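You operate a simulated robot arm through the tools that you are given. There is no shell and no other tool. Be economical: measure what you need, move in short steps, check, and stop when the job is done.

The job below is to be done with a simulated robot arm. You get a single attempt, and the scene is never put back.

## Task
Put things in order on the mending end of the counter. At the end: the yellow wool wash bottle stands where the blue balled socks (marked "COTTON") stood; the brown wooden clothes brush stands on top of the clear empty glass jar; the purple chalk holder is in the white small mesh basket; the blue balled socks stands where the brown wooden clothes brush stood; whatever was shut is shut again. Leave all else as you found it, and nothing knocked over.
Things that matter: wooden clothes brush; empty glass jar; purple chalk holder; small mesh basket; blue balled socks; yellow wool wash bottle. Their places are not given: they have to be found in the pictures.

Only the result counts: the job must be done as asked and must still hold three seconds after the hand-in. Knocking over, shifting, dropping, spilling or breaking anything else fails it.

## Robot
A 6-joint arm with a two-finger parallel gripper, fixed in place. Base frame: the origin is at the foot of the arm, x ahead of it, y to its left, z up; the work surface is at about z = 900. Lengths are in mm, angles in degrees, forces in N, time in s.
With the tool pointing down near the work surface it reaches from about 240 to 640 mm from the base axis. Its first joint turns from -66.0 to 66.0 degrees. Payload 2.7 kg.
The TCP is the grasp point between the finger pads, 23 mm short of the fingertips. In the tool frame z runs along the fingers and y along their closing line. Largest opening 94 mm; finger width 38, thickness 10; the body of the gripper, 54 by 96 mm, starts 39 mm behind the TCP.
Orientation is told as [roll, pitch, yaw] about the base's x, y, z axes, in that order, counted from this pose: with the fingers straight down and closing along the base's y, the tool's x points along the base's -x, its y along +y and its z along -z.

## Interface
- The arm moves only by the tool arm_command. Its argument "targets" is a list of rows, each a list of 6 numbers: the shift along the tool's x, y, z in mm, then the turn, a rotation vector about the tool's x, y, z in degrees. In form: [[dx, dy, dz, ax, ay, az], ...]. A call has 1 to 8 rows; each row is the pose to reach, as a shift and turn from the pose commanded when the call began, along the tool's axes at that moment. "claw" is the opening, from 0 (shut) to 1 (fully open), set as the call begins (left out, the last holds). Rows are played at 5 a second. More than 50 mm and 8.6 degrees between two rows, or a gripper value outside its range, and nothing of the call is played. Where a pose cannot be reached the arm comes as near as it can. A force on the tool above 40 N (or 10 N above the force at the start of the call, whichever is more), or a blocked arm, ends the call early, and 0.2 s more pass. The fingers move at their own pace (about 45 mm/s each) and stop on an object; they squeeze with about 29 N. The grip force told is the motor's: it shows also when the fingers shut on nothing. Time passes only in rows, and 0.2 s behind the last, so rows that repeat a pose let the fingers close. It gives the time, the measured TCP pose, the force on the tool (base axes), the opening and the grip force at its end, in the units of the frame above (readings bear some noise).
- Cameras (640 x 400 px; columns grow to the right, rows downward): "scene" is fixed at [81.1, -429.7, 1416.1]; the picture's right is [0.75, -0.67, 0.00], its down [-0.30, -0.33, -0.89] and it looks along [0.60, 0.67, -0.45] (base axes); focal length 320 px, centre (320, 200). "wrist" rides on the gripper at [-39, 0, -44] in the tool frame; the picture's right is [0.00, -1.00, 0.00], its down [0.97, 0.00, -0.24] and it looks along [0.24, 0.00, 0.97] (tool axes); focal length 218 px, centre (320, 200).
- snapshot(camera): a new picture of that camera. It takes no simulated time.
- point_at(camera, pixels): for up to 12 pixels [column, row] of the newest picture of that camera ("zoom" is the newest enlarged one), the place [x, y, z] in the base frame of the surface seen there, good to about 2 mm. It takes no simulated time.
- close_up(camera, box): a new picture of the part [left, top, right, bottom] of that camera's present view, enlarged. It takes no simulated time.
- hand_in(): hands the job in; it is judged then, once.

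Go step by step. Measure first, check grasps and placings, and put right what went wrong. The budget is 80 turns and 34 pictures, counting those below and the enlarged ones. Unless the task says otherwise, let go and move clear before handing in, and close with one line.

The tools are called after "Call:" by a JSON object that holds its "method" and its "body". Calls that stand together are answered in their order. arm_command: Moves the arm, as the interface text tells. Its arguments: {"type":"object","properties":{"targets":{"type":"array"},"claw":{"type":"number"}},"required":["targets"]} The other tools are called the same way: snapshot (camera) takes a picture; point_at (camera, pixels) gives the place of the surface under pixels of a picture; close_up (camera, box) takes an enlarged picture of a part of a camera's view; hand_in () hands the job in.

At the start:

```text
t: 0.0
position: [415.1, -83.0, 1211.4]
tcp_rot: [-0.1, -0.2, 0.1]
contact_force: [-0.7, -0.4, 0.3]
grip_width: 94.1
grip_force: 0.1
```

scene: 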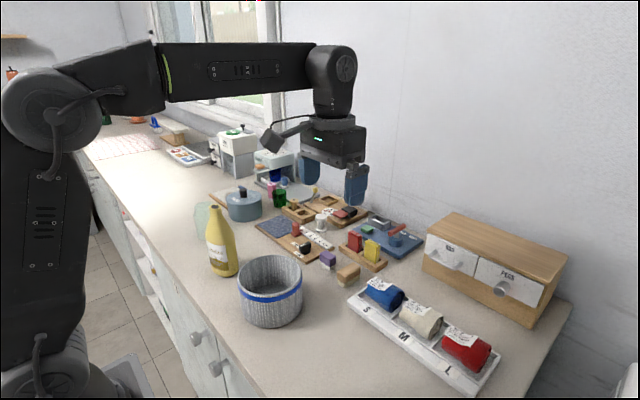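
wrist: 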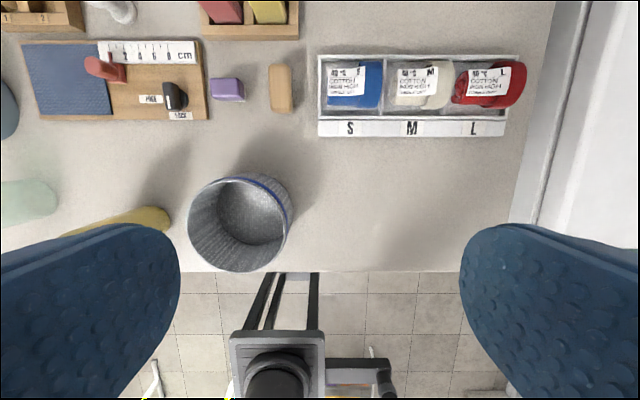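

The scene shows the yellow bottle (222,240), basket (270,290), purple block (327,260), a brown block (347,273), a pale green jar (205,220) and blue socks (383,295). I'll enlarge these areas to be sure of what they are.

Call:
{"method": "close_up", "body": {"camera": "scene", "box": [180, 170, 420, 320]}}

Call:
{"method": "close_up", "body": {"camera": "wrist", "box": [0, 0, 540, 280]}}

```text
2.67 times, centred on (300, 245) of scene
```

zoom: 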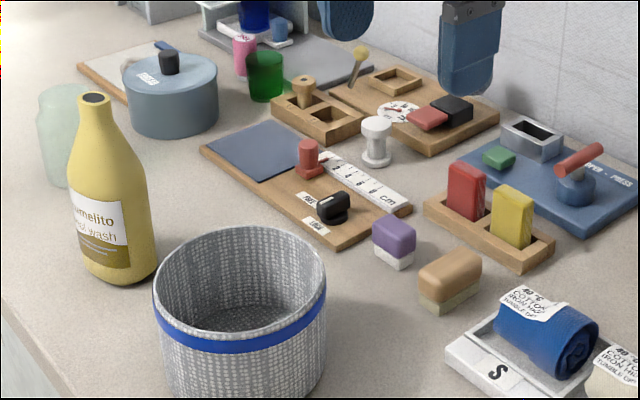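

```text
1.19 times, centred on (270, 140) of wrist
```

zoom: 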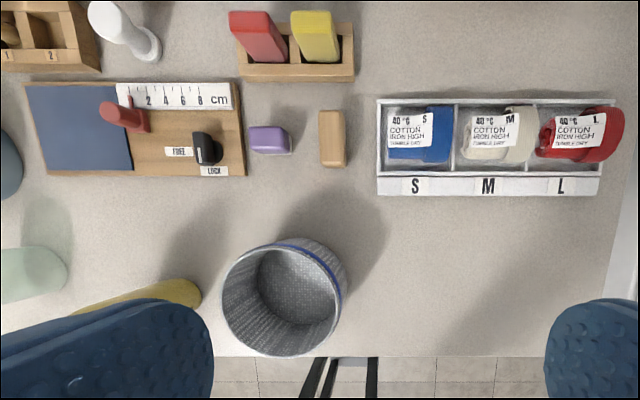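

Objects identified: purple chalk holder, brush (brown block with bristles), blue socks in S slot. Now measuring their points in both views.

Call:
{"method": "point_at", "body": {"camera": "wrist", "pixels": [[213, 89], [241, 89], [228, 80], [228, 97], [281, 68], [281, 108], [271, 90], [290, 90], [240, 180], [240, 225], [245, 270], [190, 225]]}}

Call:
{"method": "point_at", "body": {"camera": "wrist", "pixels": [[332, 83], [380, 83], [355, 64], [370, 107], [322, 85], [386, 85], [355, 57], [355, 115], [350, 127], [290, 222], [370, 85], [345, 85]]}}

Call:
{"method": "point_at", "body": {"camera": "scene", "pixels": [[215, 208], [214, 240], [230, 262], [222, 275], [210, 245], [236, 245], [202, 205], [200, 225], [205, 203], [270, 318], [270, 262], [214, 205]]}}

```text
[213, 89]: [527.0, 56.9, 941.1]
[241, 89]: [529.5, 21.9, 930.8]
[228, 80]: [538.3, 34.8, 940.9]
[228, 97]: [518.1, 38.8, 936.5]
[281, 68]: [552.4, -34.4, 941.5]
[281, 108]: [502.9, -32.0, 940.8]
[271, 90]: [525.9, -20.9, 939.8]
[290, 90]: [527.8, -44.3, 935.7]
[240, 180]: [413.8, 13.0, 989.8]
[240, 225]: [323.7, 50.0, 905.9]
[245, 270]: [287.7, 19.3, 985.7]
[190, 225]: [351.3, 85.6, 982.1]
```

```text
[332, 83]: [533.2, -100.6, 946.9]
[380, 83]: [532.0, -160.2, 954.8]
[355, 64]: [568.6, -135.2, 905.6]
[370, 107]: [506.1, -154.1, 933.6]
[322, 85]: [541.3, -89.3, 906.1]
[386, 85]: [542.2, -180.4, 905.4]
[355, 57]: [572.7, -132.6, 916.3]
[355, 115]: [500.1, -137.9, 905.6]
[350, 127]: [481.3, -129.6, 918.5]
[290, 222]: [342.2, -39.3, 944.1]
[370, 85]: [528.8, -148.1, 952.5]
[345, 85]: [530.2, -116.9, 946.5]
```

```text
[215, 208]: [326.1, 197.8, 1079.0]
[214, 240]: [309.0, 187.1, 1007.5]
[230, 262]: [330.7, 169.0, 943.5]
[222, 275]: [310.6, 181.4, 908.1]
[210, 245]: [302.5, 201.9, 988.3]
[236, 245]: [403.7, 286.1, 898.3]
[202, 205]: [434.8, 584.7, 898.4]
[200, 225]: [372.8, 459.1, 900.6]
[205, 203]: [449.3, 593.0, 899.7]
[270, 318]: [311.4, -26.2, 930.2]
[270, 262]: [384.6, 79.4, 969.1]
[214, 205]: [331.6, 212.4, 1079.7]
```

Positions are known for the chalk holder (≈528,38), brush (≈528,-33), socks (≈530,-135) and basket. The jar is transparent to depth here, so I'll move the arm left to look down on it and the bottle.

Call:
{"method": "arm_command", "body": {"targets": [[0, 45, 0, 0, 0, 0], [0, 90, 0, 0, 0, 0], [0, 135, 0, 0, 0, 0], [0, 180, 0, 0, 0, 0], [0, 225, 0, 0, 0, 0], [0, 270, 0, 0, 0, 0], [0, 310, 0, 0, 0, 0]]}}

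Call:
{"method": "snapshot", "body": {"camera": "wrist"}}

```text
t: 1.6
position: [414.4, 226.5, 1211.1]
tcp_rot: [-0.1, -0.1, 0.0]
contact_force: [0.1, -1.3, 0.2]
grip_width: 93.9
grip_force: 0.0
```

```text
29 pictures are left
```

wrist: 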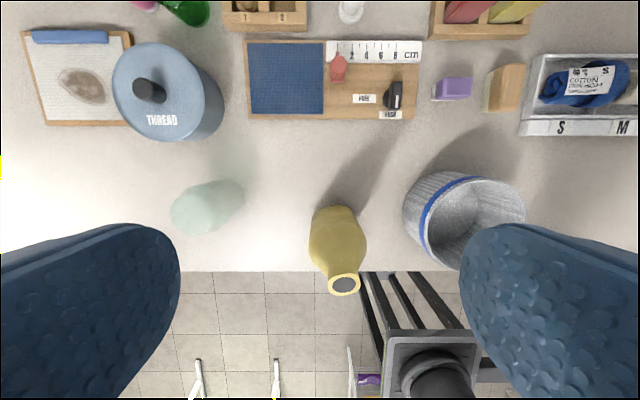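

The jar is at (205,207) and the bottle at (340,250) in this view; measuring both.

Call:
{"method": "close_up", "body": {"camera": "wrist", "box": [140, 150, 400, 312]}}

Call:
{"method": "point_at", "body": {"camera": "wrist", "pixels": [[195, 210], [180, 210], [210, 215], [235, 190], [215, 185], [190, 230], [345, 285], [335, 225], [320, 225], [358, 235], [333, 210], [345, 296]]}}

```text
2.46 times, centred on (270, 231) of wrist
```

zoom: 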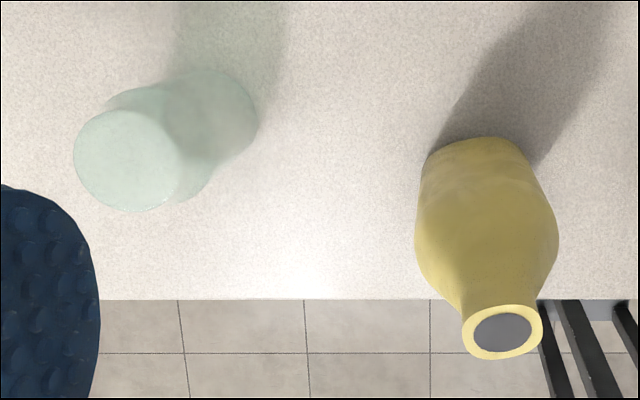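

```text
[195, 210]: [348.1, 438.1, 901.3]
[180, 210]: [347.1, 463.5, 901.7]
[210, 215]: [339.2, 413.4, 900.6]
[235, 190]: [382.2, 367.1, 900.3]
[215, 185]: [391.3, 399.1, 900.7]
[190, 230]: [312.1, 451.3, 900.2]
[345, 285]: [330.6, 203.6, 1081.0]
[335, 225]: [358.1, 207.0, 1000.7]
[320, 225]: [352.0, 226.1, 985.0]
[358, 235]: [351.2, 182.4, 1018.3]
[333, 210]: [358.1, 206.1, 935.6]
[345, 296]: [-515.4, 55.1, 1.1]
```

The jar is ~56 mm wide, centre ≈(375,380), flat top ≈ z 1006; the bottle is near (325,200) with its top at 1081. Next I go above the purple chalk holder (528,38), turning the hand toward yaw +90 so the fingers close along x.

Call:
{"method": "arm_command", "body": {"targets": [[-14, -23, 7, 0, 0, -8.5], [-28, -47, 14, 0, 0, -17], [-42, -70, 21, 0, 0, -25.5], [-57, -94, 28, 0, 0, -34], [-71, -118, 35, 0, 0, -42.5], [-85, -141, 42, 0, 0, -51], [-99, -165, 51, 0, 0, -59.5], [-113, -188, 60, 0, 0, -68]]}}

Call:
{"method": "arm_command", "body": {"targets": [[0, 0, 10, 0, 0, -8], [0, 0, 20, 0, 0, -16], [0, 0, 30, 0, 0, -22]]}}

Call:
{"method": "snapshot", "body": {"camera": "wrist"}}

```text
t: 3.4
position: [528.4, 37.5, 1150.1]
tcp_rot: [-0.2, 0.1, 68.2]
contact_force: [1.3, -0.3, 0.4]
grip_width: 94.2
grip_force: 0.0
```

```text
t: 4.2
position: [528.2, 38.2, 1120.2]
tcp_rot: [-0.2, 0.1, 90.2]
contact_force: [0.4, -0.4, -0.1]
grip_width: 93.5
grip_force: 0.1
```

```text
27 pictures are left
```

wrist: 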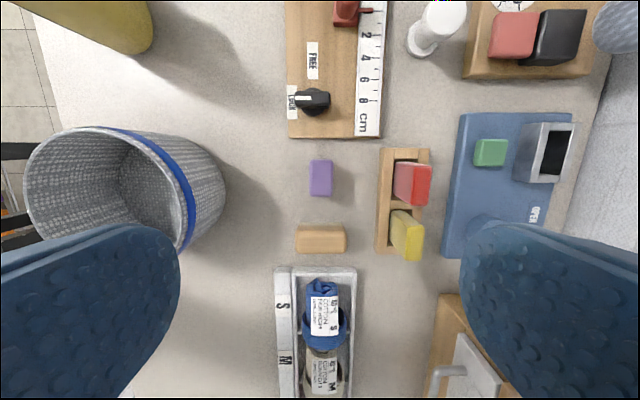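

From above: chalk holder at (320,178), brush at (321,240), socks at (323,310). I'm measuring edges and the red/yellow neighbours.

Call:
{"method": "point_at", "body": {"camera": "wrist", "pixels": [[311, 178], [330, 178], [320, 163], [320, 193], [299, 239], [343, 239], [321, 230], [321, 249], [398, 185], [415, 180], [392, 235], [380, 200]]}}

Call:
{"method": "point_at", "body": {"camera": "wrist", "pixels": [[307, 325], [345, 325], [323, 284], [323, 310], [323, 340], [299, 310], [351, 310], [325, 271], [285, 310], [297, 348], [307, 300], [338, 300]]}}

Call:
{"method": "point_at", "body": {"camera": "wrist", "pixels": [[30, 180], [110, 128], [190, 200], [110, 190], [90, 240], [60, 150], [160, 150], [100, 165], [130, 220], [310, 110], [300, 130], [150, 240]]}}

```text
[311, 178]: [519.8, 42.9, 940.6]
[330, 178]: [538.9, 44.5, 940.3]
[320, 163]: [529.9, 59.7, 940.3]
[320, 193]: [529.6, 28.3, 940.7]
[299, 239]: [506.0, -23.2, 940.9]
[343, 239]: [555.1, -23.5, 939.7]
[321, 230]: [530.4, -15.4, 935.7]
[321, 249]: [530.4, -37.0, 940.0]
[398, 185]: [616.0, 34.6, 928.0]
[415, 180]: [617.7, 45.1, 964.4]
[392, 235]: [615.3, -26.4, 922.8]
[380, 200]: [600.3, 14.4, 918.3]
```

```text
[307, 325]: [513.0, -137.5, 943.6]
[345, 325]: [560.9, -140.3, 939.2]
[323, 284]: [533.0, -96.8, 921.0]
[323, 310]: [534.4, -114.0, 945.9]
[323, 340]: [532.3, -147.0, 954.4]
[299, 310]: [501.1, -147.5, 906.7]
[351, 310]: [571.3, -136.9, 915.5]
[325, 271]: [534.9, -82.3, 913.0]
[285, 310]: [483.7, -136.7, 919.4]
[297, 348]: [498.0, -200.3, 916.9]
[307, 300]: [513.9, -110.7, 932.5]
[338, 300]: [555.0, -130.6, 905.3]
```

```text
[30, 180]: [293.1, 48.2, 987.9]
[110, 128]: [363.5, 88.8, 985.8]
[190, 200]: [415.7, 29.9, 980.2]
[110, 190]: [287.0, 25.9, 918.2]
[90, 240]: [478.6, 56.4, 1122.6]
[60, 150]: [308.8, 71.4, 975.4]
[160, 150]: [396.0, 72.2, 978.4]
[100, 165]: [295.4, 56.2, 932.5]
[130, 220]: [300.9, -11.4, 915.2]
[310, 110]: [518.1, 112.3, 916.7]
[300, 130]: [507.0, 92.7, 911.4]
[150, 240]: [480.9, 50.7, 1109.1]
```

Chalk holder centre ≈(529.5,43), top 941; brush centre ≈(529,-30). Descending on the chalk holder with TCP at z≈932 and a part-opened claw.

Call:
{"method": "arm_command", "body": {"claw": 0.6, "targets": [[-5, -1, 45, 0, 0, 0], [-5, -1, 90, 0, 0, 0], [-5, -1, 130, 0, 0, 0], [-5, -1, 160, 0, 0, 0], [-5, -1, 178, 0, 0, 0], [-5, -1, 188, 0, 0, 0]]}}

Call:
{"method": "arm_command", "body": {"claw": 0, "targets": [[0, 0, 0, 0, 0, 0], [0, 0, 0, 0, 0, 0], [0, 0, 0, 0, 0, 0], [0, 0, 0, 0, 0, 0]]}}

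```text
t: 5.6
position: [529.3, 41.4, 931.3]
tcp_rot: [-0.2, 0.1, 90.1]
contact_force: [0.8, 0.6, -0.2]
grip_width: 56.2
grip_force: 0.0
```

```text
t: 6.6
position: [529.9, 41.1, 931.8]
tcp_rot: [-0.1, 0.1, 90.1]
contact_force: [1.0, 0.0, 0.5]
grip_width: 25.3
grip_force: 28.7
```

Gripped (25 mm, 28.7 N). Lifting and carrying it over the basket centre (351,24).

Call:
{"method": "arm_command", "body": {"targets": [[0, 0, -45, 0, 0, 0], [0, 0, -90, 0, 0, 0], [0, 0, -130, 0, 0, 0], [4, 45, -130, 0, 0, 0], [8, 90, -130, 0, 0, 0], [13, 135, -130, 0, 0, 0], [17, 179, -130, 0, 0, 0], [17, 179, -130, 0, 0, 0]]}}

Call:
{"method": "snapshot", "body": {"camera": "scene"}}

Call:
{"method": "snapshot", "body": {"camera": "wrist"}}

```text
t: 8.4
position: [349.0, 25.8, 1063.1]
tcp_rot: [-0.2, 0.1, 90.0]
contact_force: [0.4, 0.6, -0.8]
grip_width: 25.1
grip_force: 28.6
```

```text
26 pictures are left
```

scene: 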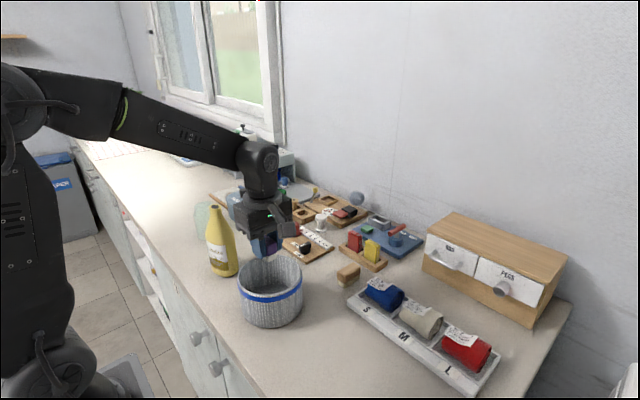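

```text
25 pictures are left
```

wrist: 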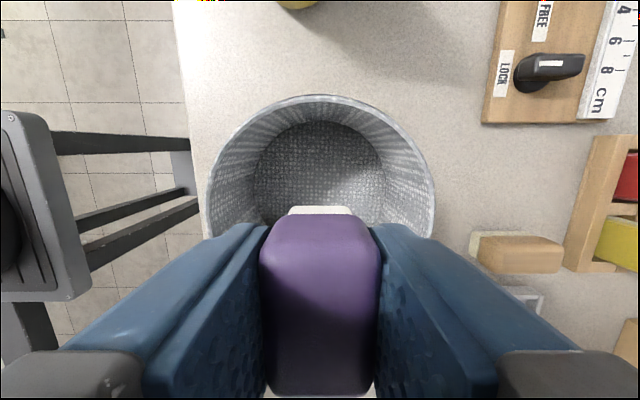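

The basket tapers; measuring rim and floor before going in.

Call:
{"method": "point_at", "body": {"camera": "wrist", "pixels": [[320, 98], [210, 190], [431, 190], [320, 128], [320, 180], [260, 180], [380, 180], [400, 128], [240, 128], [495, 253], [500, 20]]}}

```text
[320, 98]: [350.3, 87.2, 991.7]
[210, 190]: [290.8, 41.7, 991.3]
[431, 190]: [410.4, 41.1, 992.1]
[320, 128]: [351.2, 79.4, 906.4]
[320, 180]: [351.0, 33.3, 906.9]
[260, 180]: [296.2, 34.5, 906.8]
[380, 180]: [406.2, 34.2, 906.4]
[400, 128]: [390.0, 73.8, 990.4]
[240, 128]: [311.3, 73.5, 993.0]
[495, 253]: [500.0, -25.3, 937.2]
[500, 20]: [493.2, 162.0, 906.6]
```

The floor is z≈906.6, radius ≈56, rim 992. Lowering to TCP z≈941 (object about 3 mm above the floor).

Call:
{"method": "arm_command", "body": {"targets": [[2, -2, 40, 0, 0, 0], [2, -2, 75, 0, 0, 0], [2, -2, 100, 0, 0, 0], [2, -2, 115, 0, 0, 0], [2, -2, 122, 0, 0, 0], [2, -2, 123, 0, 0, 0]]}}

Call:
{"method": "arm_command", "body": {"claw": 0.5, "targets": [[0, 0, 0, 0, 0, 0], [0, 0, 0, 0, 0, 0], [0, 0, -10, 0, 0, 0], [0, 0, -45, 0, 0, 0], [0, 0, -90, 0, 0, 0], [0, 0, -130, 0, 0, 0]]}}

Call:
{"method": "snapshot", "body": {"camera": "wrist"}}

```text
t: 9.8
position: [353.8, 22.8, 940.1]
tcp_rot: [-0.1, 0.2, 90.0]
contact_force: [-0.3, -0.1, -0.9]
grip_width: 25.2
grip_force: 28.7
```

```text
t: 11.2
position: [353.7, 23.7, 1070.4]
tcp_rot: [-0.1, 0.0, 90.1]
contact_force: [-0.5, -0.5, 0.3]
grip_width: 47.3
grip_force: 0.1
```

```text
24 pictures are left
```

wrist: 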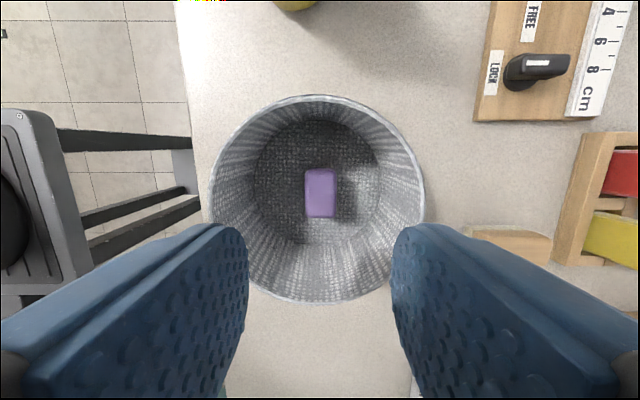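

Chalk holder stands in the basket (320,193). Moving above the brush.

Call:
{"method": "arm_command", "body": {"claw": 0.8, "targets": [[13, -44, 0, 0, 0, 0], [27, -88, 0, 0, 0, 0], [40, -132, 0, 0, 0, 0], [54, -176, 0, 0, 0, 0], [54, -176, 20, 0, 0, 0]]}}

Call:
{"method": "snapshot", "body": {"camera": "wrist"}}

```text
t: 12.4
position: [528.4, -29.3, 1050.2]
tcp_rot: [-0.1, 0.0, 90.1]
contact_force: [0.4, -0.5, 0.1]
grip_width: 75.2
grip_force: 0.0
```

```text
23 pictures are left
```

wrist: 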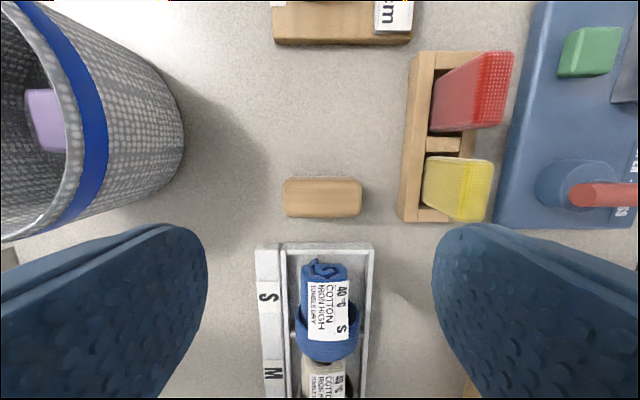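

Call:
{"method": "point_at", "body": {"camera": "wrist", "pixels": [[287, 198], [358, 198], [322, 182], [322, 212], [300, 182], [345, 212], [322, 216], [405, 215], [322, 245]]}}

```text
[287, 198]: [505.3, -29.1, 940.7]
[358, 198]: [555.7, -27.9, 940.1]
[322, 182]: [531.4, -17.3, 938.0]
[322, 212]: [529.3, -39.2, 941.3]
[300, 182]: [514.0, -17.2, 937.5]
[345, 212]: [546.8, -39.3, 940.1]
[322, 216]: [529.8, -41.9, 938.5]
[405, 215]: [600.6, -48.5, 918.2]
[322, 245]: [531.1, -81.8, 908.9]
```

Brush centre is (530,-29.5). Descending and gripping its ends.

Call:
{"method": "arm_command", "body": {"targets": [[0, -1.5, 45, 0, 0, 0], [0, -1.5, 85, 0, 0, 0], [0, -1.5, 108, 0, 0, 0], [0, -1.5, 118, 0, 0, 0], [0, -1.5, 118, 0, 0, 0]]}}

Call:
{"method": "arm_command", "body": {"claw": 0, "targets": [[0, 0, 0, 0, 0, 0], [0, 0, 0, 0, 0, 0], [0, 0, 0, 0, 0, 0], [0, 0, 0, 0, 0, 0]]}}

Call:
{"method": "arm_command", "body": {"targets": [[0, 0, -45, 0, 0, 0], [0, 0, -90, 0, 0, 0], [0, 0, -135, 0, 0, 0], [0, 0, -180, 0, 0, 0], [0, 0, -220, 0, 0, 0]]}}

```text
t: 13.6
position: [530.4, -30.3, 931.6]
tcp_rot: [-0.1, 0.1, 90.1]
contact_force: [0.3, 0.0, -0.4]
grip_width: 75.3
grip_force: 0.0
```

```text
t: 14.6
position: [530.4, -30.5, 933.5]
tcp_rot: [-0.1, 0.1, 90.0]
contact_force: [-0.1, 0.2, -0.7]
grip_width: 59.3
grip_force: 28.6
```

```text
t: 15.8
position: [529.0, -27.3, 1152.5]
tcp_rot: [-0.1, 0.1, 90.2]
contact_force: [-0.9, -0.2, -0.1]
grip_width: 59.3
grip_force: 28.7
```

Brush held (59 mm). Carrying it high over toward the jar and looking.

Call:
{"method": "arm_command", "body": {"targets": [[-45, 18, 0, 0, 0, 0], [-90, 37, 0, 0, 0, 0], [-135, 55, 0, 0, 0, 0], [-180, 74, 0, 0, 0, 0], [-225, 92, 0, 0, 0, 0], [-270, 111, 0, 0, 0, 0], [-315, 130, 0, 0, 0, 0], [-350, 148, 0, 0, 0, 0]]}}

Call:
{"method": "snapshot", "body": {"camera": "wrist"}}

Call:
{"method": "snapshot", "body": {"camera": "scene"}}

```text
t: 17.6
position: [380.5, 321.3, 1151.8]
tcp_rot: [-0.2, 0.1, 89.9]
contact_force: [0.1, 0.7, -0.5]
grip_width: 59.2
grip_force: 29.5
```

```text
22 pictures are left
```

wrist: 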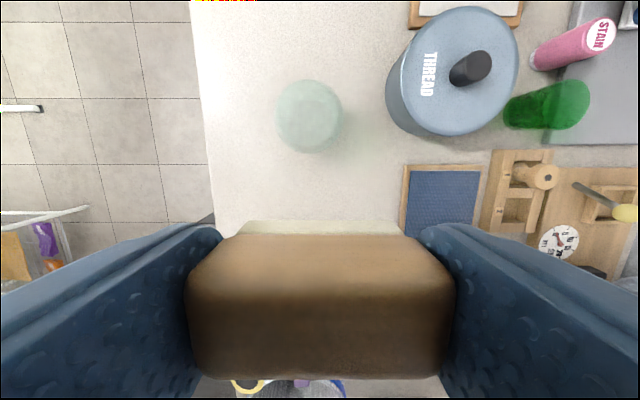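

```text
21 pictures are left
```

scene: 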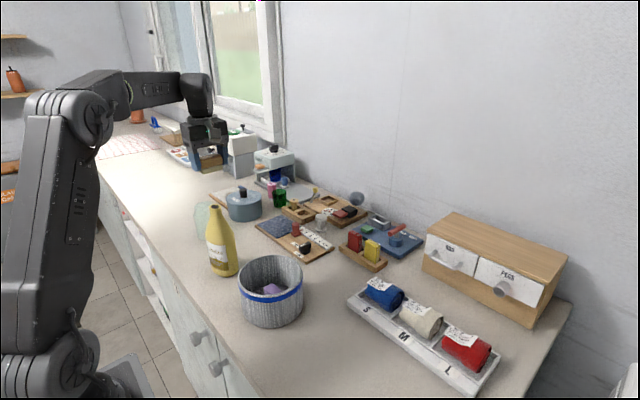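

Call:
{"method": "close_up", "body": {"camera": "wrist", "box": [230, 50, 390, 150]}}

Call:
{"method": "close_up", "body": {"camera": "scene", "box": [180, 190, 260, 240]}}

```text
4.00 times, centred on (310, 100) of wrist
```

zoom: 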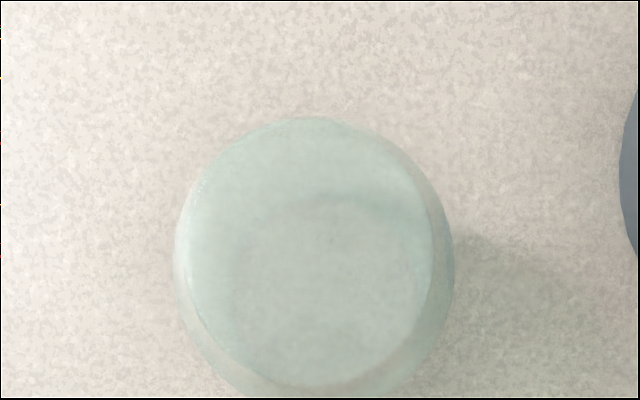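

```text
8.00 times, centred on (220, 215) of scene
```

zoom: 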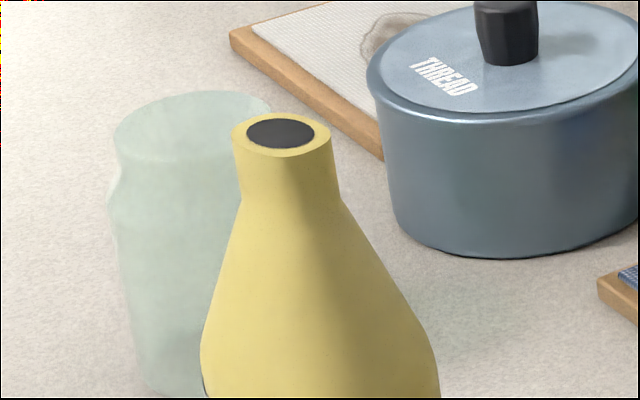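

The jar's top is a closed flat disc, radius ≈25. Triangulating both wrist views and the scene puts its centre at ≈(370,387), z≈997. Moving over it and down to just above.

Call:
{"method": "arm_command", "body": {"targets": [[-33, 5, 0, 0, 0, 0], [-66, 10.5, 0, 0, 0, 0], [-66, 10.5, 35, 0, 0, 0], [-66, 10.5, 70, 0, 0, 0], [-66, 10.5, 100, 0, 0, 0], [-66, 10.5, 108, 0, 0, 0]]}}

Call:
{"method": "close_up", "body": {"camera": "scene", "box": [160, 160, 256, 220]}}

Call:
{"method": "close_up", "body": {"camera": "wrist", "box": [160, 150, 480, 350]}}

```text
t: 19.0
position: [370.9, 385.4, 1042.8]
tcp_rot: [-0.1, 0.1, 90.1]
contact_force: [-0.4, 0.1, -0.8]
grip_width: 59.3
grip_force: 29.6
```

```text
6.67 times, centred on (208, 190) of scene
```

zoom: 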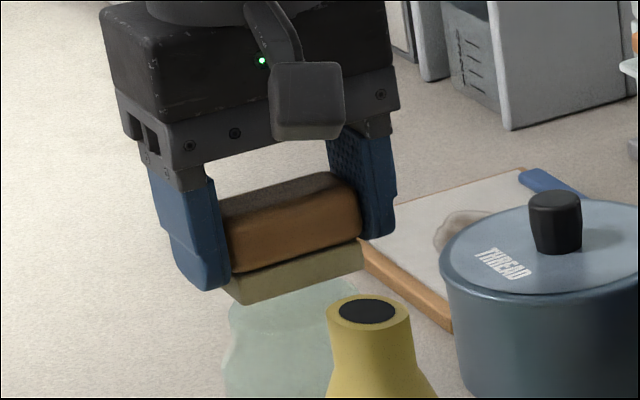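

```text
2.00 times, centred on (320, 250) of wrist
```

zoom: 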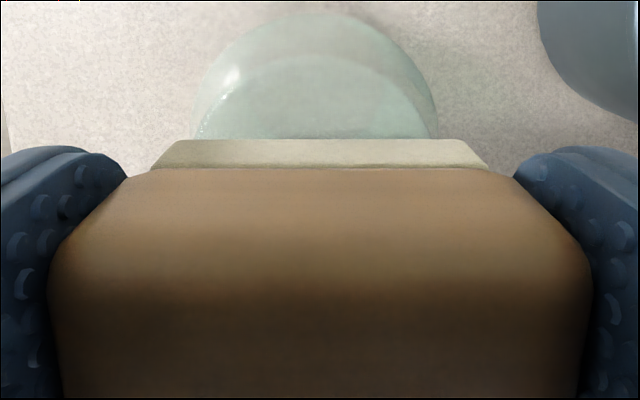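

Brush sits well centred over the jar in x, and perhaps 3 mm short in y. Shifting +3 mm in y and lowering in fine steps to contact.

Call:
{"method": "arm_command", "body": {"targets": [[-3, 0, 3, 0, 0, 0], [-3, 0, 6, 0, 0, 0], [-3, 0, 8, 0, 0, 0], [-3, 0, 9, 0, 0, 0], [-3, 0, 9, 0, 0, 0]]}}

Call:
{"method": "close_up", "body": {"camera": "scene", "box": [184, 180, 248, 220]}}

```text
t: 20.2
position: [371.4, 388.3, 1033.6]
tcp_rot: [-0.1, 0.0, 90.1]
contact_force: [-0.1, -0.5, -0.9]
grip_width: 59.5
grip_force: 28.2
```

```text
10.00 times, centred on (216, 200) of scene
```

zoom: 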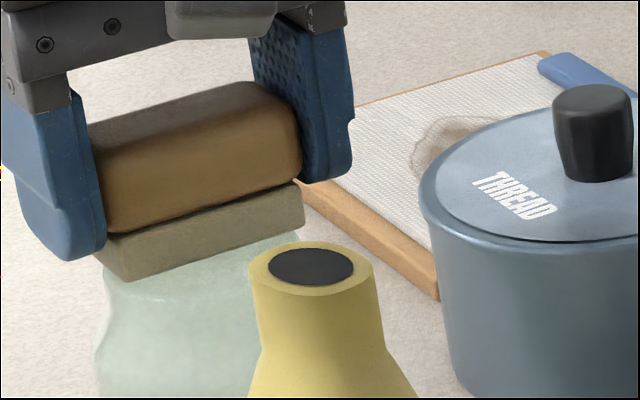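

Still a few mm above, no contact yet. Continuing down at about 1 mm per row.

Call:
{"method": "arm_command", "body": {"targets": [[0, 0, 1, 0, 0, 0], [0, 0, 2, 0, 0, 0], [0, 0, 3, 0, 0, 0], [0, 0, 3, 0, 0, 0]]}}

Call:
{"method": "close_up", "body": {"camera": "scene", "box": [184, 180, 248, 220]}}

```text
t: 21.2
position: [370.9, 389.1, 1033.5]
tcp_rot: [-0.3, -0.1, 90.0]
contact_force: [-1.5, -1.8, 6.8]
grip_width: 59.2
grip_force: 29.0
```

```text
10.00 times, centred on (216, 200) of scene
```

zoom: 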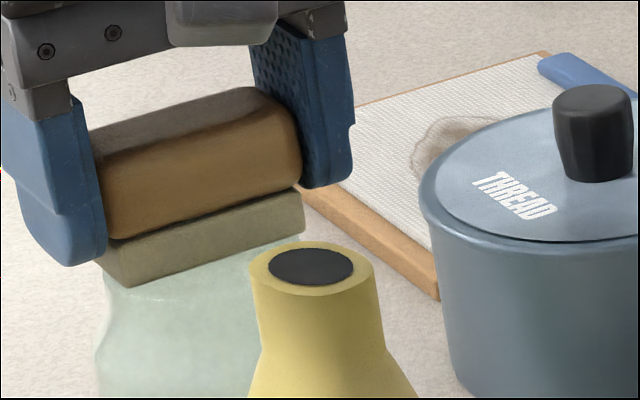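

Contact: 6.8 N upward, the brush rests on the jar. Opening gently and rising.

Call:
{"method": "arm_command", "body": {"claw": 0.85, "targets": [[0, 0, 0, 0, 0, 0], [0, 0, 0, 0, 0, 0], [0, 0, -3, 0, 0, 0], [0, 0, -20, 0, 0, 0], [0, 0, -50, 0, 0, 0], [0, 0, -95, 0, 0, 0], [0, 0, -140, 0, 0, 0]]}}

Call:
{"method": "close_up", "body": {"camera": "scene", "box": [160, 160, 256, 250]}}

Call:
{"method": "snapshot", "body": {"camera": "wrist"}}

```text
t: 22.8
position: [370.1, 388.0, 1171.3]
tcp_rot: [0.0, 0.1, 90.1]
contact_force: [0.2, -0.8, 0.4]
grip_width: 79.9
grip_force: 0.1
```

```text
4.44 times, centred on (208, 205) of scene
```

zoom: 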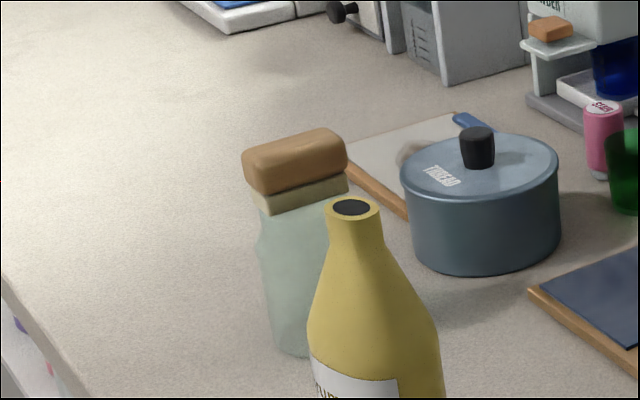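

```text
13 pictures are left
```

wrist: 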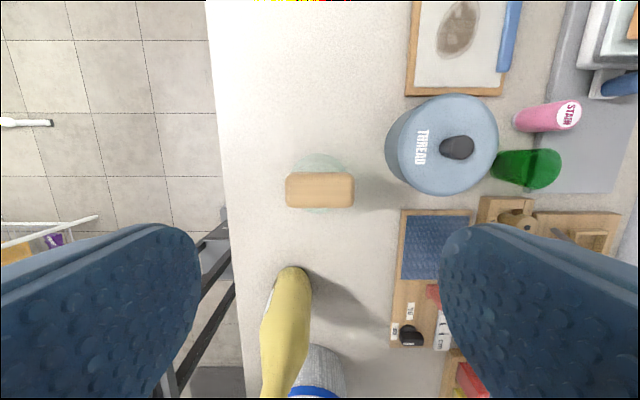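

Brush stands on the jar, well centred. Now travelling high to above the blue socks.

Call:
{"method": "arm_command", "body": {"claw": 0.9, "targets": [[43, -14, 0, 0, 0, 0], [87, -28, 0, 0, 0, 0], [130, -41, 0, 0, 0, 0], [174, -54, 0, 0, 0, 0], [217, -68, 0, 0, 0, 0], [260, -82, 0, 0, 0, 0]]}}

Call:
{"method": "arm_command", "body": {"targets": [[43, -14, 0, 0, 0, 0], [87, -28, 0, 0, 0, 0], [130, -41, 0, 0, 0, 0], [174, -54, 0, 0, 0, 0], [217, -68, 0, 0, 0, 0], [258, -82, 0, 0, 0, 0], [258, -82, 40, 0, 0, 0], [258, -82, 80, 0, 0, 0]]}}

Call:
{"method": "snapshot", "body": {"camera": "wrist"}}

```text
t: 24.2
position: [453.2, 128.3, 1170.3]
tcp_rot: [-0.2, 0.1, 90.1]
contact_force: [0.1, -0.7, -0.1]
grip_width: 84.7
grip_force: 0.0
```

```text
t: 26.0
position: [534.4, -130.0, 1090.8]
tcp_rot: [-0.1, 0.1, 90.2]
contact_force: [0.0, 0.0, -0.1]
grip_width: 84.8
grip_force: 0.1
```

```text
12 pictures are left
```

wrist: 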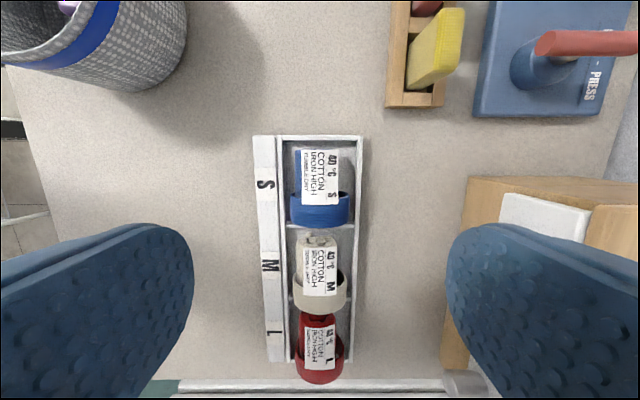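

Call:
{"method": "point_at", "body": {"camera": "wrist", "pixels": [[293, 205], [347, 205], [320, 225], [300, 165], [342, 165], [320, 152], [320, 180], [284, 180], [359, 170], [320, 137], [350, 224], [462, 200]]}}

Call:
{"method": "close_up", "body": {"camera": "wrist", "box": [240, 120, 400, 240]}}

```text
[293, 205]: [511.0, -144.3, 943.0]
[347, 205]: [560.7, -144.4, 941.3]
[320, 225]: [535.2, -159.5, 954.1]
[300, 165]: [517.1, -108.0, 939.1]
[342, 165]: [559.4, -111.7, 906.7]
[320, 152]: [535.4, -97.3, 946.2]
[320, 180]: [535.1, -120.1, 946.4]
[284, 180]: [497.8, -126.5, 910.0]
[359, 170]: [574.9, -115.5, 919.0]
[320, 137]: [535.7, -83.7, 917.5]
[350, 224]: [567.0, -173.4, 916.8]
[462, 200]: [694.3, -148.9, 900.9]
```

```text
3.33 times, centred on (320, 180) of wrist
```

zoom: 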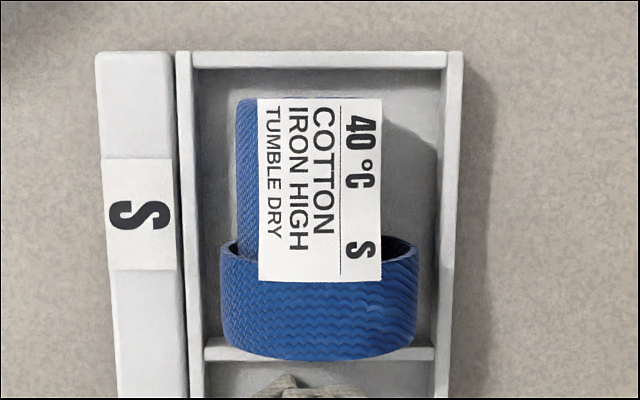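

Socks span x 510–561, y -95…-163, centre ≈(535,-130), top 954; tray walls reach z≈919. I'll grip across x at y=-138, TCP z 945 (tips 922, clear of the walls).

Call:
{"method": "arm_command", "body": {"claw": 0.8, "targets": [[8, -1, 45, 0, 0, 0], [8, -1, 90, 0, 0, 0], [8, -1, 125, 0, 0, 0], [8, -1, 140, 0, 0, 0], [8, -1, 145, 0, 0, 0], [8, -1, 145, 0, 0, 0]]}}

Call:
{"method": "arm_command", "body": {"claw": 0, "targets": [[0, 0, 0, 0, 0, 0], [0, 0, 0, 0, 0, 0], [0, 0, 0, 0, 0, 0], [0, 0, 0, 0, 0, 0]]}}

Call:
{"method": "arm_command", "body": {"targets": [[0, 0, -10, 0, 0, 0], [0, 0, -30, 0, 0, 0], [0, 0, -70, 0, 0, 0], [0, 0, -70, 0, 0, 0]]}}

Call:
{"method": "close_up", "body": {"camera": "scene", "box": [320, 210, 512, 330]}}

```text
t: 27.4
position: [536.9, -137.5, 947.3]
tcp_rot: [-0.1, 0.1, 90.1]
contact_force: [-0.2, -1.0, 0.6]
grip_width: 75.2
grip_force: 0.2
```

```text
t: 28.4
position: [535.7, -137.2, 947.7]
tcp_rot: [-0.1, 0.1, 90.0]
contact_force: [0.0, -1.0, 0.1]
grip_width: 50.3
grip_force: 28.6
```

```text
t: 29.4
position: [537.3, -138.2, 1018.4]
tcp_rot: [-0.1, 0.0, 90.1]
contact_force: [-0.1, 0.2, -0.9]
grip_width: 50.3
grip_force: 29.3
```

```text
3.33 times, centred on (416, 270) of scene
```

zoom: 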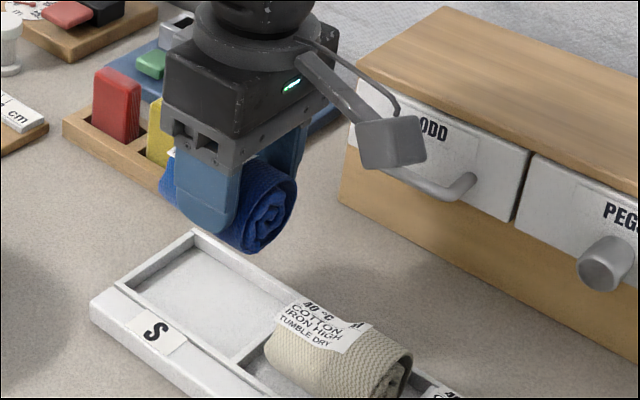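

Socks lifted cleanly and the tray is unmoved. Carrying them to the brush's old spot (530,-29.5).

Call:
{"method": "arm_command", "body": {"targets": [[-35, 2, 0, 0, 0, 0], [-70, 4, 0, 0, 0, 0], [-100.5, 6, 0, 0, 0, 0], [-100.5, 6, 35, 0, 0, 0], [-100.5, 6, 62, 0, 0, 0], [-100.5, 6, 72, 0, 0, 0], [-100.5, 6, 75, 0, 0, 0], [-100.5, 6, 75, 0, 0, 0]]}}

Call:
{"method": "arm_command", "body": {"targets": [[0, 0, 1, 0, 0, 0], [0, 0, 2, 0, 0, 0], [0, 0, 2, 0, 0, 0]]}}

```text
t: 31.2
position: [531.3, -37.1, 942.8]
tcp_rot: [-0.2, 0.1, 90.2]
contact_force: [-0.4, 0.1, 0.1]
grip_width: 50.1
grip_force: 28.8
```

```text
t: 32.0
position: [531.6, -36.8, 942.6]
tcp_rot: [-0.3, 0.1, 90.1]
contact_force: [-6.7, 0.9, 18.2]
grip_width: 50.4
grip_force: 28.8
```

Firm contact with the counter (18 N), so the socks are down. Easing 1 mm up, opening and rising.

Call:
{"method": "arm_command", "body": {"claw": 0.8, "targets": [[0, 0, -1, 0, 0, 0], [0, 0, -1, 0, 0, 0], [0, 0, -4, 0, 0, 0], [0, 0, -30, 0, 0, 0], [0, 0, -75, 0, 0, 0], [0, 0, -120, 0, 0, 0], [0, 0, -165, 0, 0, 0], [0, 0, -210, 0, 0, 0]]}}

Call:
{"method": "snapshot", "body": {"camera": "wrist"}}

```text
t: 33.8
position: [530.3, -36.3, 1151.4]
tcp_rot: [-0.1, 0.1, 90.2]
contact_force: [-0.6, -0.3, 0.1]
grip_width: 75.1
grip_force: 0.1
```

```text
9 pictures are left
```

wrist: 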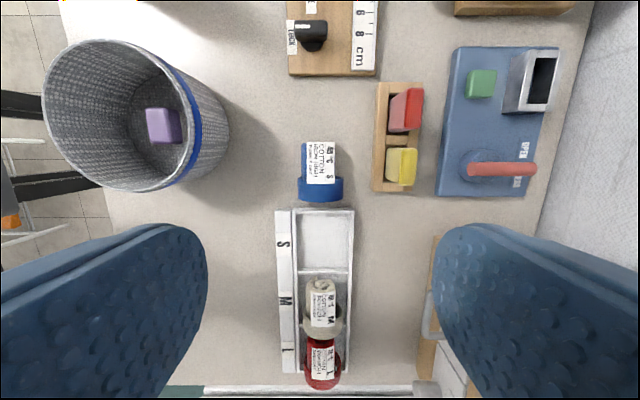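

Call:
{"method": "point_at", "body": {"camera": "wrist", "pixels": [[300, 188], [342, 188], [321, 145], [321, 198], [321, 207], [297, 240], [352, 240], [324, 215], [324, 268], [324, 240], [324, 273]]}}

```text
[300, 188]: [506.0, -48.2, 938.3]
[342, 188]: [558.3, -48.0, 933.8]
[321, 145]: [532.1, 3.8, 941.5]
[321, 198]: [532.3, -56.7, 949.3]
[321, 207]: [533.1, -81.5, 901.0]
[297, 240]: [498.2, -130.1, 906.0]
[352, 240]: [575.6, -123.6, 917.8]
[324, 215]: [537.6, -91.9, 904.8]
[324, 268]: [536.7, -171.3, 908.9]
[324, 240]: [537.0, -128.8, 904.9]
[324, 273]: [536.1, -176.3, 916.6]
```

Socks sit at ≈(532,-29). The empty slot centre is ≈(535,-130), interior ≈74×83. Now moving to view the bottle from above to measure its diameter and axis.

Call:
{"method": "arm_command", "body": {"targets": [[-31, 33, -20, 0, 0, 0], [-62, 66, -40, 0, 0, 0], [-93, 100, -55, 0, 0, 0], [-124, 133, -55, 0, 0, 0], [-155, 166, -55, 0, 0, 0], [-186, 200, -55, 0, 0, 0], [-186, 200, -55, 0, 0, 0]]}}

Call:
{"method": "snapshot", "body": {"camera": "wrist"}}

```text
t: 35.4
position: [329.7, 149.9, 1204.4]
tcp_rot: [-0.1, 0.2, 89.9]
contact_force: [0.9, -0.4, -0.1]
grip_width: 75.4
grip_force: 0.0
```

```text
8 pictures are left
```

wrist: 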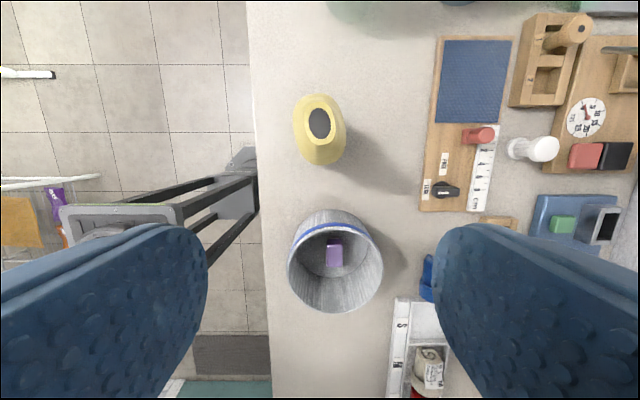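

Call:
{"method": "point_at", "body": {"camera": "wrist", "pixels": [[319, 122], [306, 122], [332, 122], [319, 108], [319, 140], [295, 120], [344, 130], [320, 162], [302, 145], [342, 145], [300, 105], [320, 150]]}}

Call:
{"method": "close_up", "body": {"camera": "wrist", "box": [272, 80, 368, 180]}}

```text
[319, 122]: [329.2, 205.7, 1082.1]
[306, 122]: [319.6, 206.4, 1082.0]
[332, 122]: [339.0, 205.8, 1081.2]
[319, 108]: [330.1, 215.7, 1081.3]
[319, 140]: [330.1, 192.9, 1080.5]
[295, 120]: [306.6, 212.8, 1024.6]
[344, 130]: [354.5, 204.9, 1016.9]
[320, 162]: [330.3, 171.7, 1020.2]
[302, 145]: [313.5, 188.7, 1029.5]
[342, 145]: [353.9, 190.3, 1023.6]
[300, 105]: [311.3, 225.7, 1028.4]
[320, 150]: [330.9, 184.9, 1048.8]
```

```text
4.00 times, centred on (320, 130) of wrist
```

zoom: 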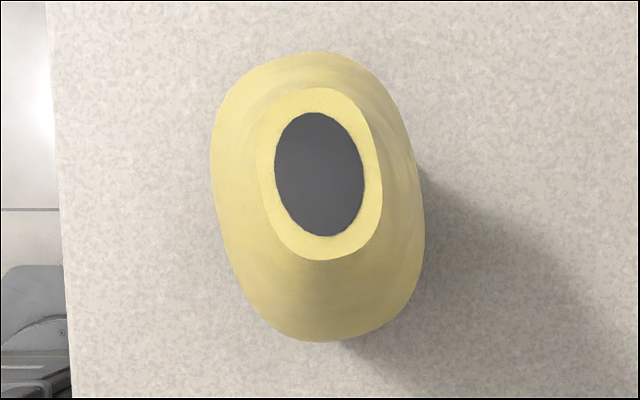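

The bottle is oval (≈52 in x, ≈70 in y) on axis (330,204.5), neck ≈24 mm wide in x, top 1081, so closing along x suits it and its present orientation fits the slot. Descending on the neck to TCP z≈1077.

Call:
{"method": "arm_command", "body": {"claw": 0.7, "targets": [[-28, 0, 0, 0, 0, 0], [-54.5, 0, 0, 0, 0, 0], [-54.5, 0, 45, 0, 0, 0], [-54.5, 0, 85, 0, 0, 0], [-54.5, 0, 115, 0, 0, 0], [-54.5, 0, 127, 0, 0, 0], [-54.5, 0, 127, 0, 0, 0]]}}

Call:
{"method": "close_up", "body": {"camera": "scene", "box": [176, 170, 272, 290]}}

```text
t: 37.0
position: [331.7, 205.0, 1077.8]
tcp_rot: [-0.2, 0.2, 90.1]
contact_force: [0.3, 0.8, 0.9]
grip_width: 65.7
grip_force: 0.1
```

```text
3.33 times, centred on (224, 230) of scene
```

zoom: 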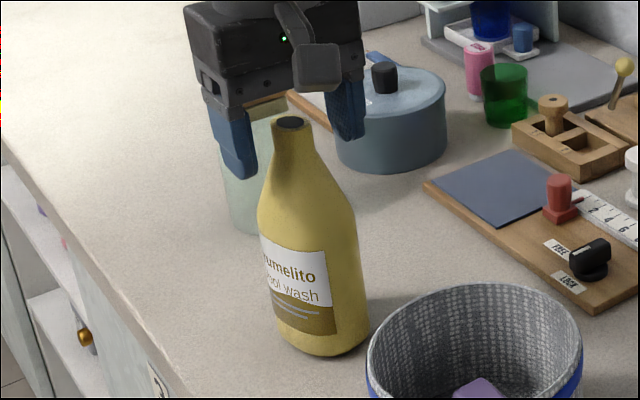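

The fingers straddle the neck. Closing and lifting a little to test the grip.

Call:
{"method": "arm_command", "body": {"claw": 0, "targets": [[0, 0, 0, 0, 0, 0], [0, 0, 0, 0, 0, 0], [0, 0, 0, 0, 0, 0], [0, 0, 0, 0, 0, 0], [0, 0, 0, 0, 0, 0]]}}

Call:
{"method": "arm_command", "body": {"targets": [[0, 0, -8, 0, 0, 0], [0, 0, -25, 0, 0, 0], [0, 0, -50, 0, 0, 0], [0, 0, -80, 0, 0, 0], [0, 0, -110, 0, 0, 0], [0, 0, -120, 0, 0, 0], [0, 0, -120, 0, 0, 0]]}}

Call:
{"method": "close_up", "body": {"camera": "scene", "box": [160, 120, 320, 290]}}

```text
t: 38.2
position: [330.2, 204.1, 1076.6]
tcp_rot: [-0.2, 0.1, 90.1]
contact_force: [-0.6, 0.3, 1.0]
grip_width: 25.2
grip_force: 29.2
```

```text
t: 39.8
position: [329.9, 204.4, 1198.0]
tcp_rot: [0.0, 0.1, 90.1]
contact_force: [1.2, -0.6, -5.5]
grip_width: 22.7
grip_force: 29.1
```

```text
2.35 times, centred on (240, 205) of scene
```

zoom: 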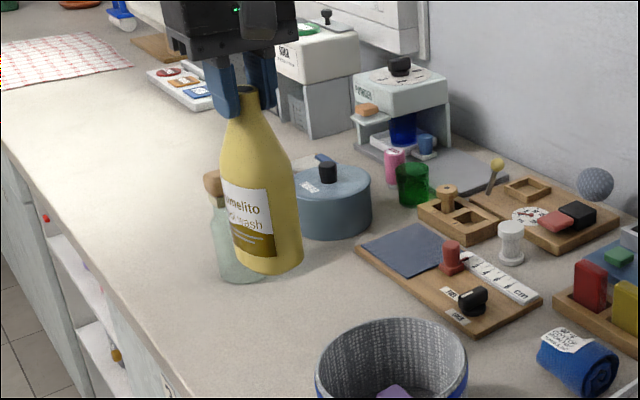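

Bottle is up (≈5.5 N), but the width went 25.2→22.7, which hints at a slip. Holding a moment to see if it is stable.

Call:
{"method": "arm_command", "body": {"targets": [[0, 0, 0, 0, 0, 0], [0, 0, 0, 0, 0, 0], [0, 0, 0, 0, 0, 0], [0, 0, 0, 0, 0, 0], [0, 0, 0, 0, 0, 0]]}}

Call:
{"method": "snapshot", "body": {"camera": "wrist"}}

```text
t: 41.0
position: [330.1, 203.5, 1197.4]
tcp_rot: [-0.2, 0.1, 90.1]
contact_force: [0.1, -0.4, -5.9]
grip_width: 22.6
grip_force: 28.7
```

```text
4 pictures are left
```

wrist: 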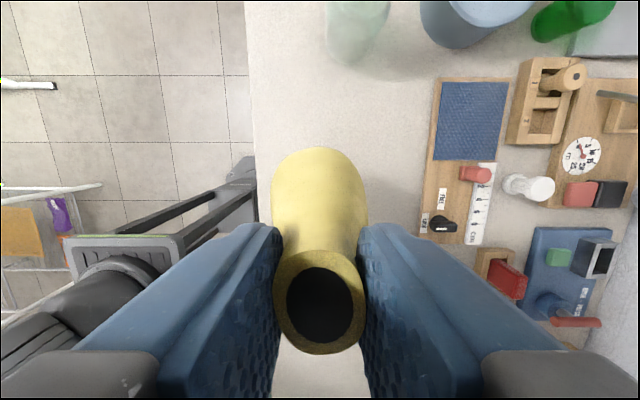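

Stable at 22.6 mm. Measuring the bottle in the hand.

Call:
{"method": "point_at", "body": {"camera": "wrist", "pixels": [[320, 256], [283, 300], [360, 300], [320, 349], [320, 270], [320, 200], [318, 150], [278, 200], [365, 200], [300, 152], [345, 160]]}}

```text
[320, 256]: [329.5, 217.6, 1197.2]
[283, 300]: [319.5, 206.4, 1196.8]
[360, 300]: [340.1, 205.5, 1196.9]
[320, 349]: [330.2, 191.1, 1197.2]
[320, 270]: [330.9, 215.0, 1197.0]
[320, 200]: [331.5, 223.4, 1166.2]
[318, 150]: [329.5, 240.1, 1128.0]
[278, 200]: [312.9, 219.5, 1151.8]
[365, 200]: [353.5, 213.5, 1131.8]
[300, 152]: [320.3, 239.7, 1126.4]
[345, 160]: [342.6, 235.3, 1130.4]
```

The bottle is upright (top level at 1197) and slid ≈4 mm in the grip, now firm; its bottom is ≈181 mm below the TCP. Carrying it slowly to above the S slot (535,-130).

Call:
{"method": "arm_command", "body": {"targets": [[10, -6, -5, 0, 0, 0], [31, -19, -8, 0, 0, 0], [52, -32, -8, 0, 0, 0], [74, -45, -8, 0, 0, 0], [96, -59, -8, 0, 0, 0], [118, -72, -8, 0, 0, 0], [140, -86, -8, 0, 0, 0], [162, -99, -8, 0, 0, 0]]}}

Call:
{"method": "arm_command", "body": {"targets": [[22, -13, 0, 0, 0, 0], [44, -27, 0, 0, 0, 0], [66, -40, 0, 0, 0, 0], [88, -54, 0, 0, 0, 0], [110, -67, 0, 0, 0, 0], [132, -81, 0, 0, 0, 0], [154, -95, 0, 0, 0, 0], [172, -106, 0, 0, 0, 0]]}}

```text
t: 42.8
position: [428.2, 42.1, 1205.4]
tcp_rot: [-0.2, 0.0, 90.2]
contact_force: [-0.1, -0.1, -6.0]
grip_width: 22.7
grip_force: 28.7
```

```text
t: 44.6
position: [535.4, -128.9, 1205.4]
tcp_rot: [0.0, 0.0, 90.1]
contact_force: [0.6, 1.2, -5.3]
grip_width: 22.5
grip_force: 29.1
```

Arrived at (535.4,-128.9). Lowering until the bottle bottom is just above the tray walls, then checking.

Call:
{"method": "arm_command", "body": {"targets": [[1, 0, 25, 0, 0, 0], [1, 0, 50, 0, 0, 0], [1, 0, 75, 0, 0, 0], [1, 0, 92, 0, 0, 0], [1, 0, 99, 0, 0, 0], [1, 0, 99, 0, 0, 0]]}}

Call:
{"method": "close_up", "body": {"camera": "scene", "box": [320, 190, 480, 310]}}

```text
t: 46.0
position: [536.0, -131.7, 1107.1]
tcp_rot: [-0.1, 0.0, 90.1]
contact_force: [0.1, -0.1, -5.9]
grip_width: 22.8
grip_force: 28.6
```

```text
3.33 times, centred on (400, 250) of scene
```

zoom: 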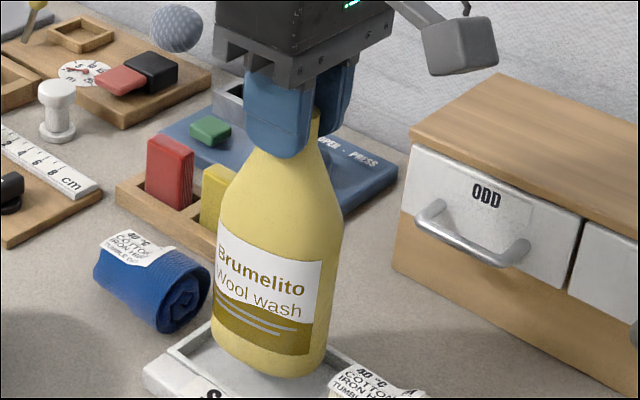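

It looks centred over the slot; confirming the lower body position by depth.

Call:
{"method": "point_at", "body": {"camera": "zoom", "pixels": [[270, 370], [270, 345], [218, 340], [325, 350], [216, 270], [339, 270], [195, 345], [340, 365], [180, 370]]}}

```text
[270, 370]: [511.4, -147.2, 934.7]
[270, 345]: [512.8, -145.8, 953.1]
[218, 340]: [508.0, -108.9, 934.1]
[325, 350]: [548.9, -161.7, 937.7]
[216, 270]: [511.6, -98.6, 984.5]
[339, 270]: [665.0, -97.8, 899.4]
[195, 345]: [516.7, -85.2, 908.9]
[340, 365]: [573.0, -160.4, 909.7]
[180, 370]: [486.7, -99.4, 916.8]
```

The lower body lies within the slot (x ≥508, y ≥-162, inside 499…571 and -171…-87). Lowering the last ~20 mm gently.

Call:
{"method": "arm_command", "body": {"targets": [[-1, 0, 6, 0, 0, 0], [-1, 0, 11, 0, 0, 0], [-1, 0, 15, 0, 0, 0], [-1, 0, 17, 0, 0, 0], [-1, 0, 18, 0, 0, 0], [-1, 0, 18, 0, 0, 0]]}}

```text
t: 47.4
position: [536.3, -129.9, 1088.9]
tcp_rot: [-0.1, 0.1, 90.0]
contact_force: [-0.3, 0.6, -7.1]
grip_width: 22.7
grip_force: 29.0
```

No contact yet (-7 N is the bottle's weight). Continuing in 1 mm steps.

Call:
{"method": "arm_command", "body": {"targets": [[0, 0, 1, 0, 0, 0], [0, 0, 2, 0, 0, 0], [0, 0, 2, 0, 0, 0]]}}

```text
t: 48.2
position: [535.1, -128.8, 1088.3]
tcp_rot: [-0.2, 0.1, 90.1]
contact_force: [1.0, 0.4, -6.4]
grip_width: 22.3
grip_force: 29.1
```

Call:
{"method": "arm_command", "body": {"targets": [[0, 0, 1, 0, 0, 0], [0, 0, 2, 0, 0, 0], [0, 0, 2, 0, 0, 0]]}}

```text
t: 49.0
position: [535.8, -129.2, 1087.0]
tcp_rot: [-0.2, 0.1, 90.1]
contact_force: [-2.0, 0.2, 3.6]
grip_width: 22.5
grip_force: 28.8
```

The force swung from -6.4 to +3.6 N, so the bottle stands on the tray floor. Opening and rising straight up.

Call:
{"method": "arm_command", "body": {"claw": 0.6, "targets": [[0, 0, 0, 0, 0, 0], [0, 0, 0, 0, 0, 0], [0, 0, 0, 0, 0, 0], [0, 0, -15, 0, 0, 0], [0, 0, -45, 0, 0, 0], [0, 0, -80, 0, 0, 0]]}}

Call:
{"method": "arm_command", "body": {"targets": [[-20, 40, -10, 0, 0, 0], [-40, 80, -20, 0, 0, 0], [-60, 120, -30, 0, 0, 0]]}}

Call:
{"method": "snapshot", "body": {"camera": "scene"}}

```text
t: 50.4
position: [534.6, -128.9, 1165.3]
tcp_rot: [-0.1, 0.1, 90.0]
contact_force: [-0.5, 0.1, 0.9]
grip_width: 56.1
grip_force: 0.1
```

```text
t: 51.2
position: [414.1, -69.0, 1193.1]
tcp_rot: [-0.1, 0.0, 90.1]
contact_force: [0.4, -0.1, 0.8]
grip_width: 56.2
grip_force: 0.0
```

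```text
2 pictures are left
```

scene: 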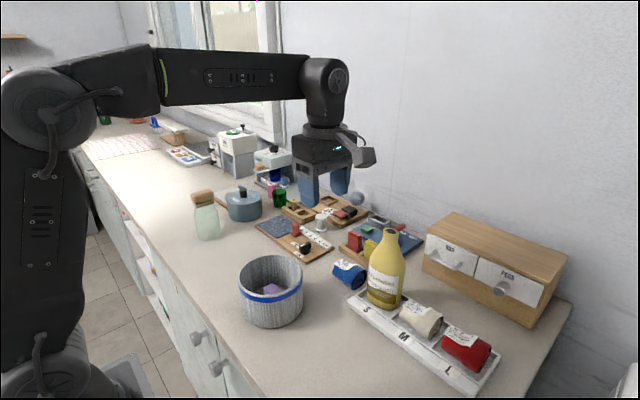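

The final picture shows the bottle in the S slot (387,270), socks at (348,273), brush on the jar (203,198) and chalk holder in the basket (272,289), with nothing else moved and the arm clear. Handing in.

Call:
{"method": "hand_in", "body": {}}

```text
The job is handed in.
```

The job is handed in: the wool wash bottle stands in the socks' old slot, the brush is on the jar, the chalk holder is in the basket, and the socks are where the brush stood. I opened nothing, and the last picture showed nothing knocked over.
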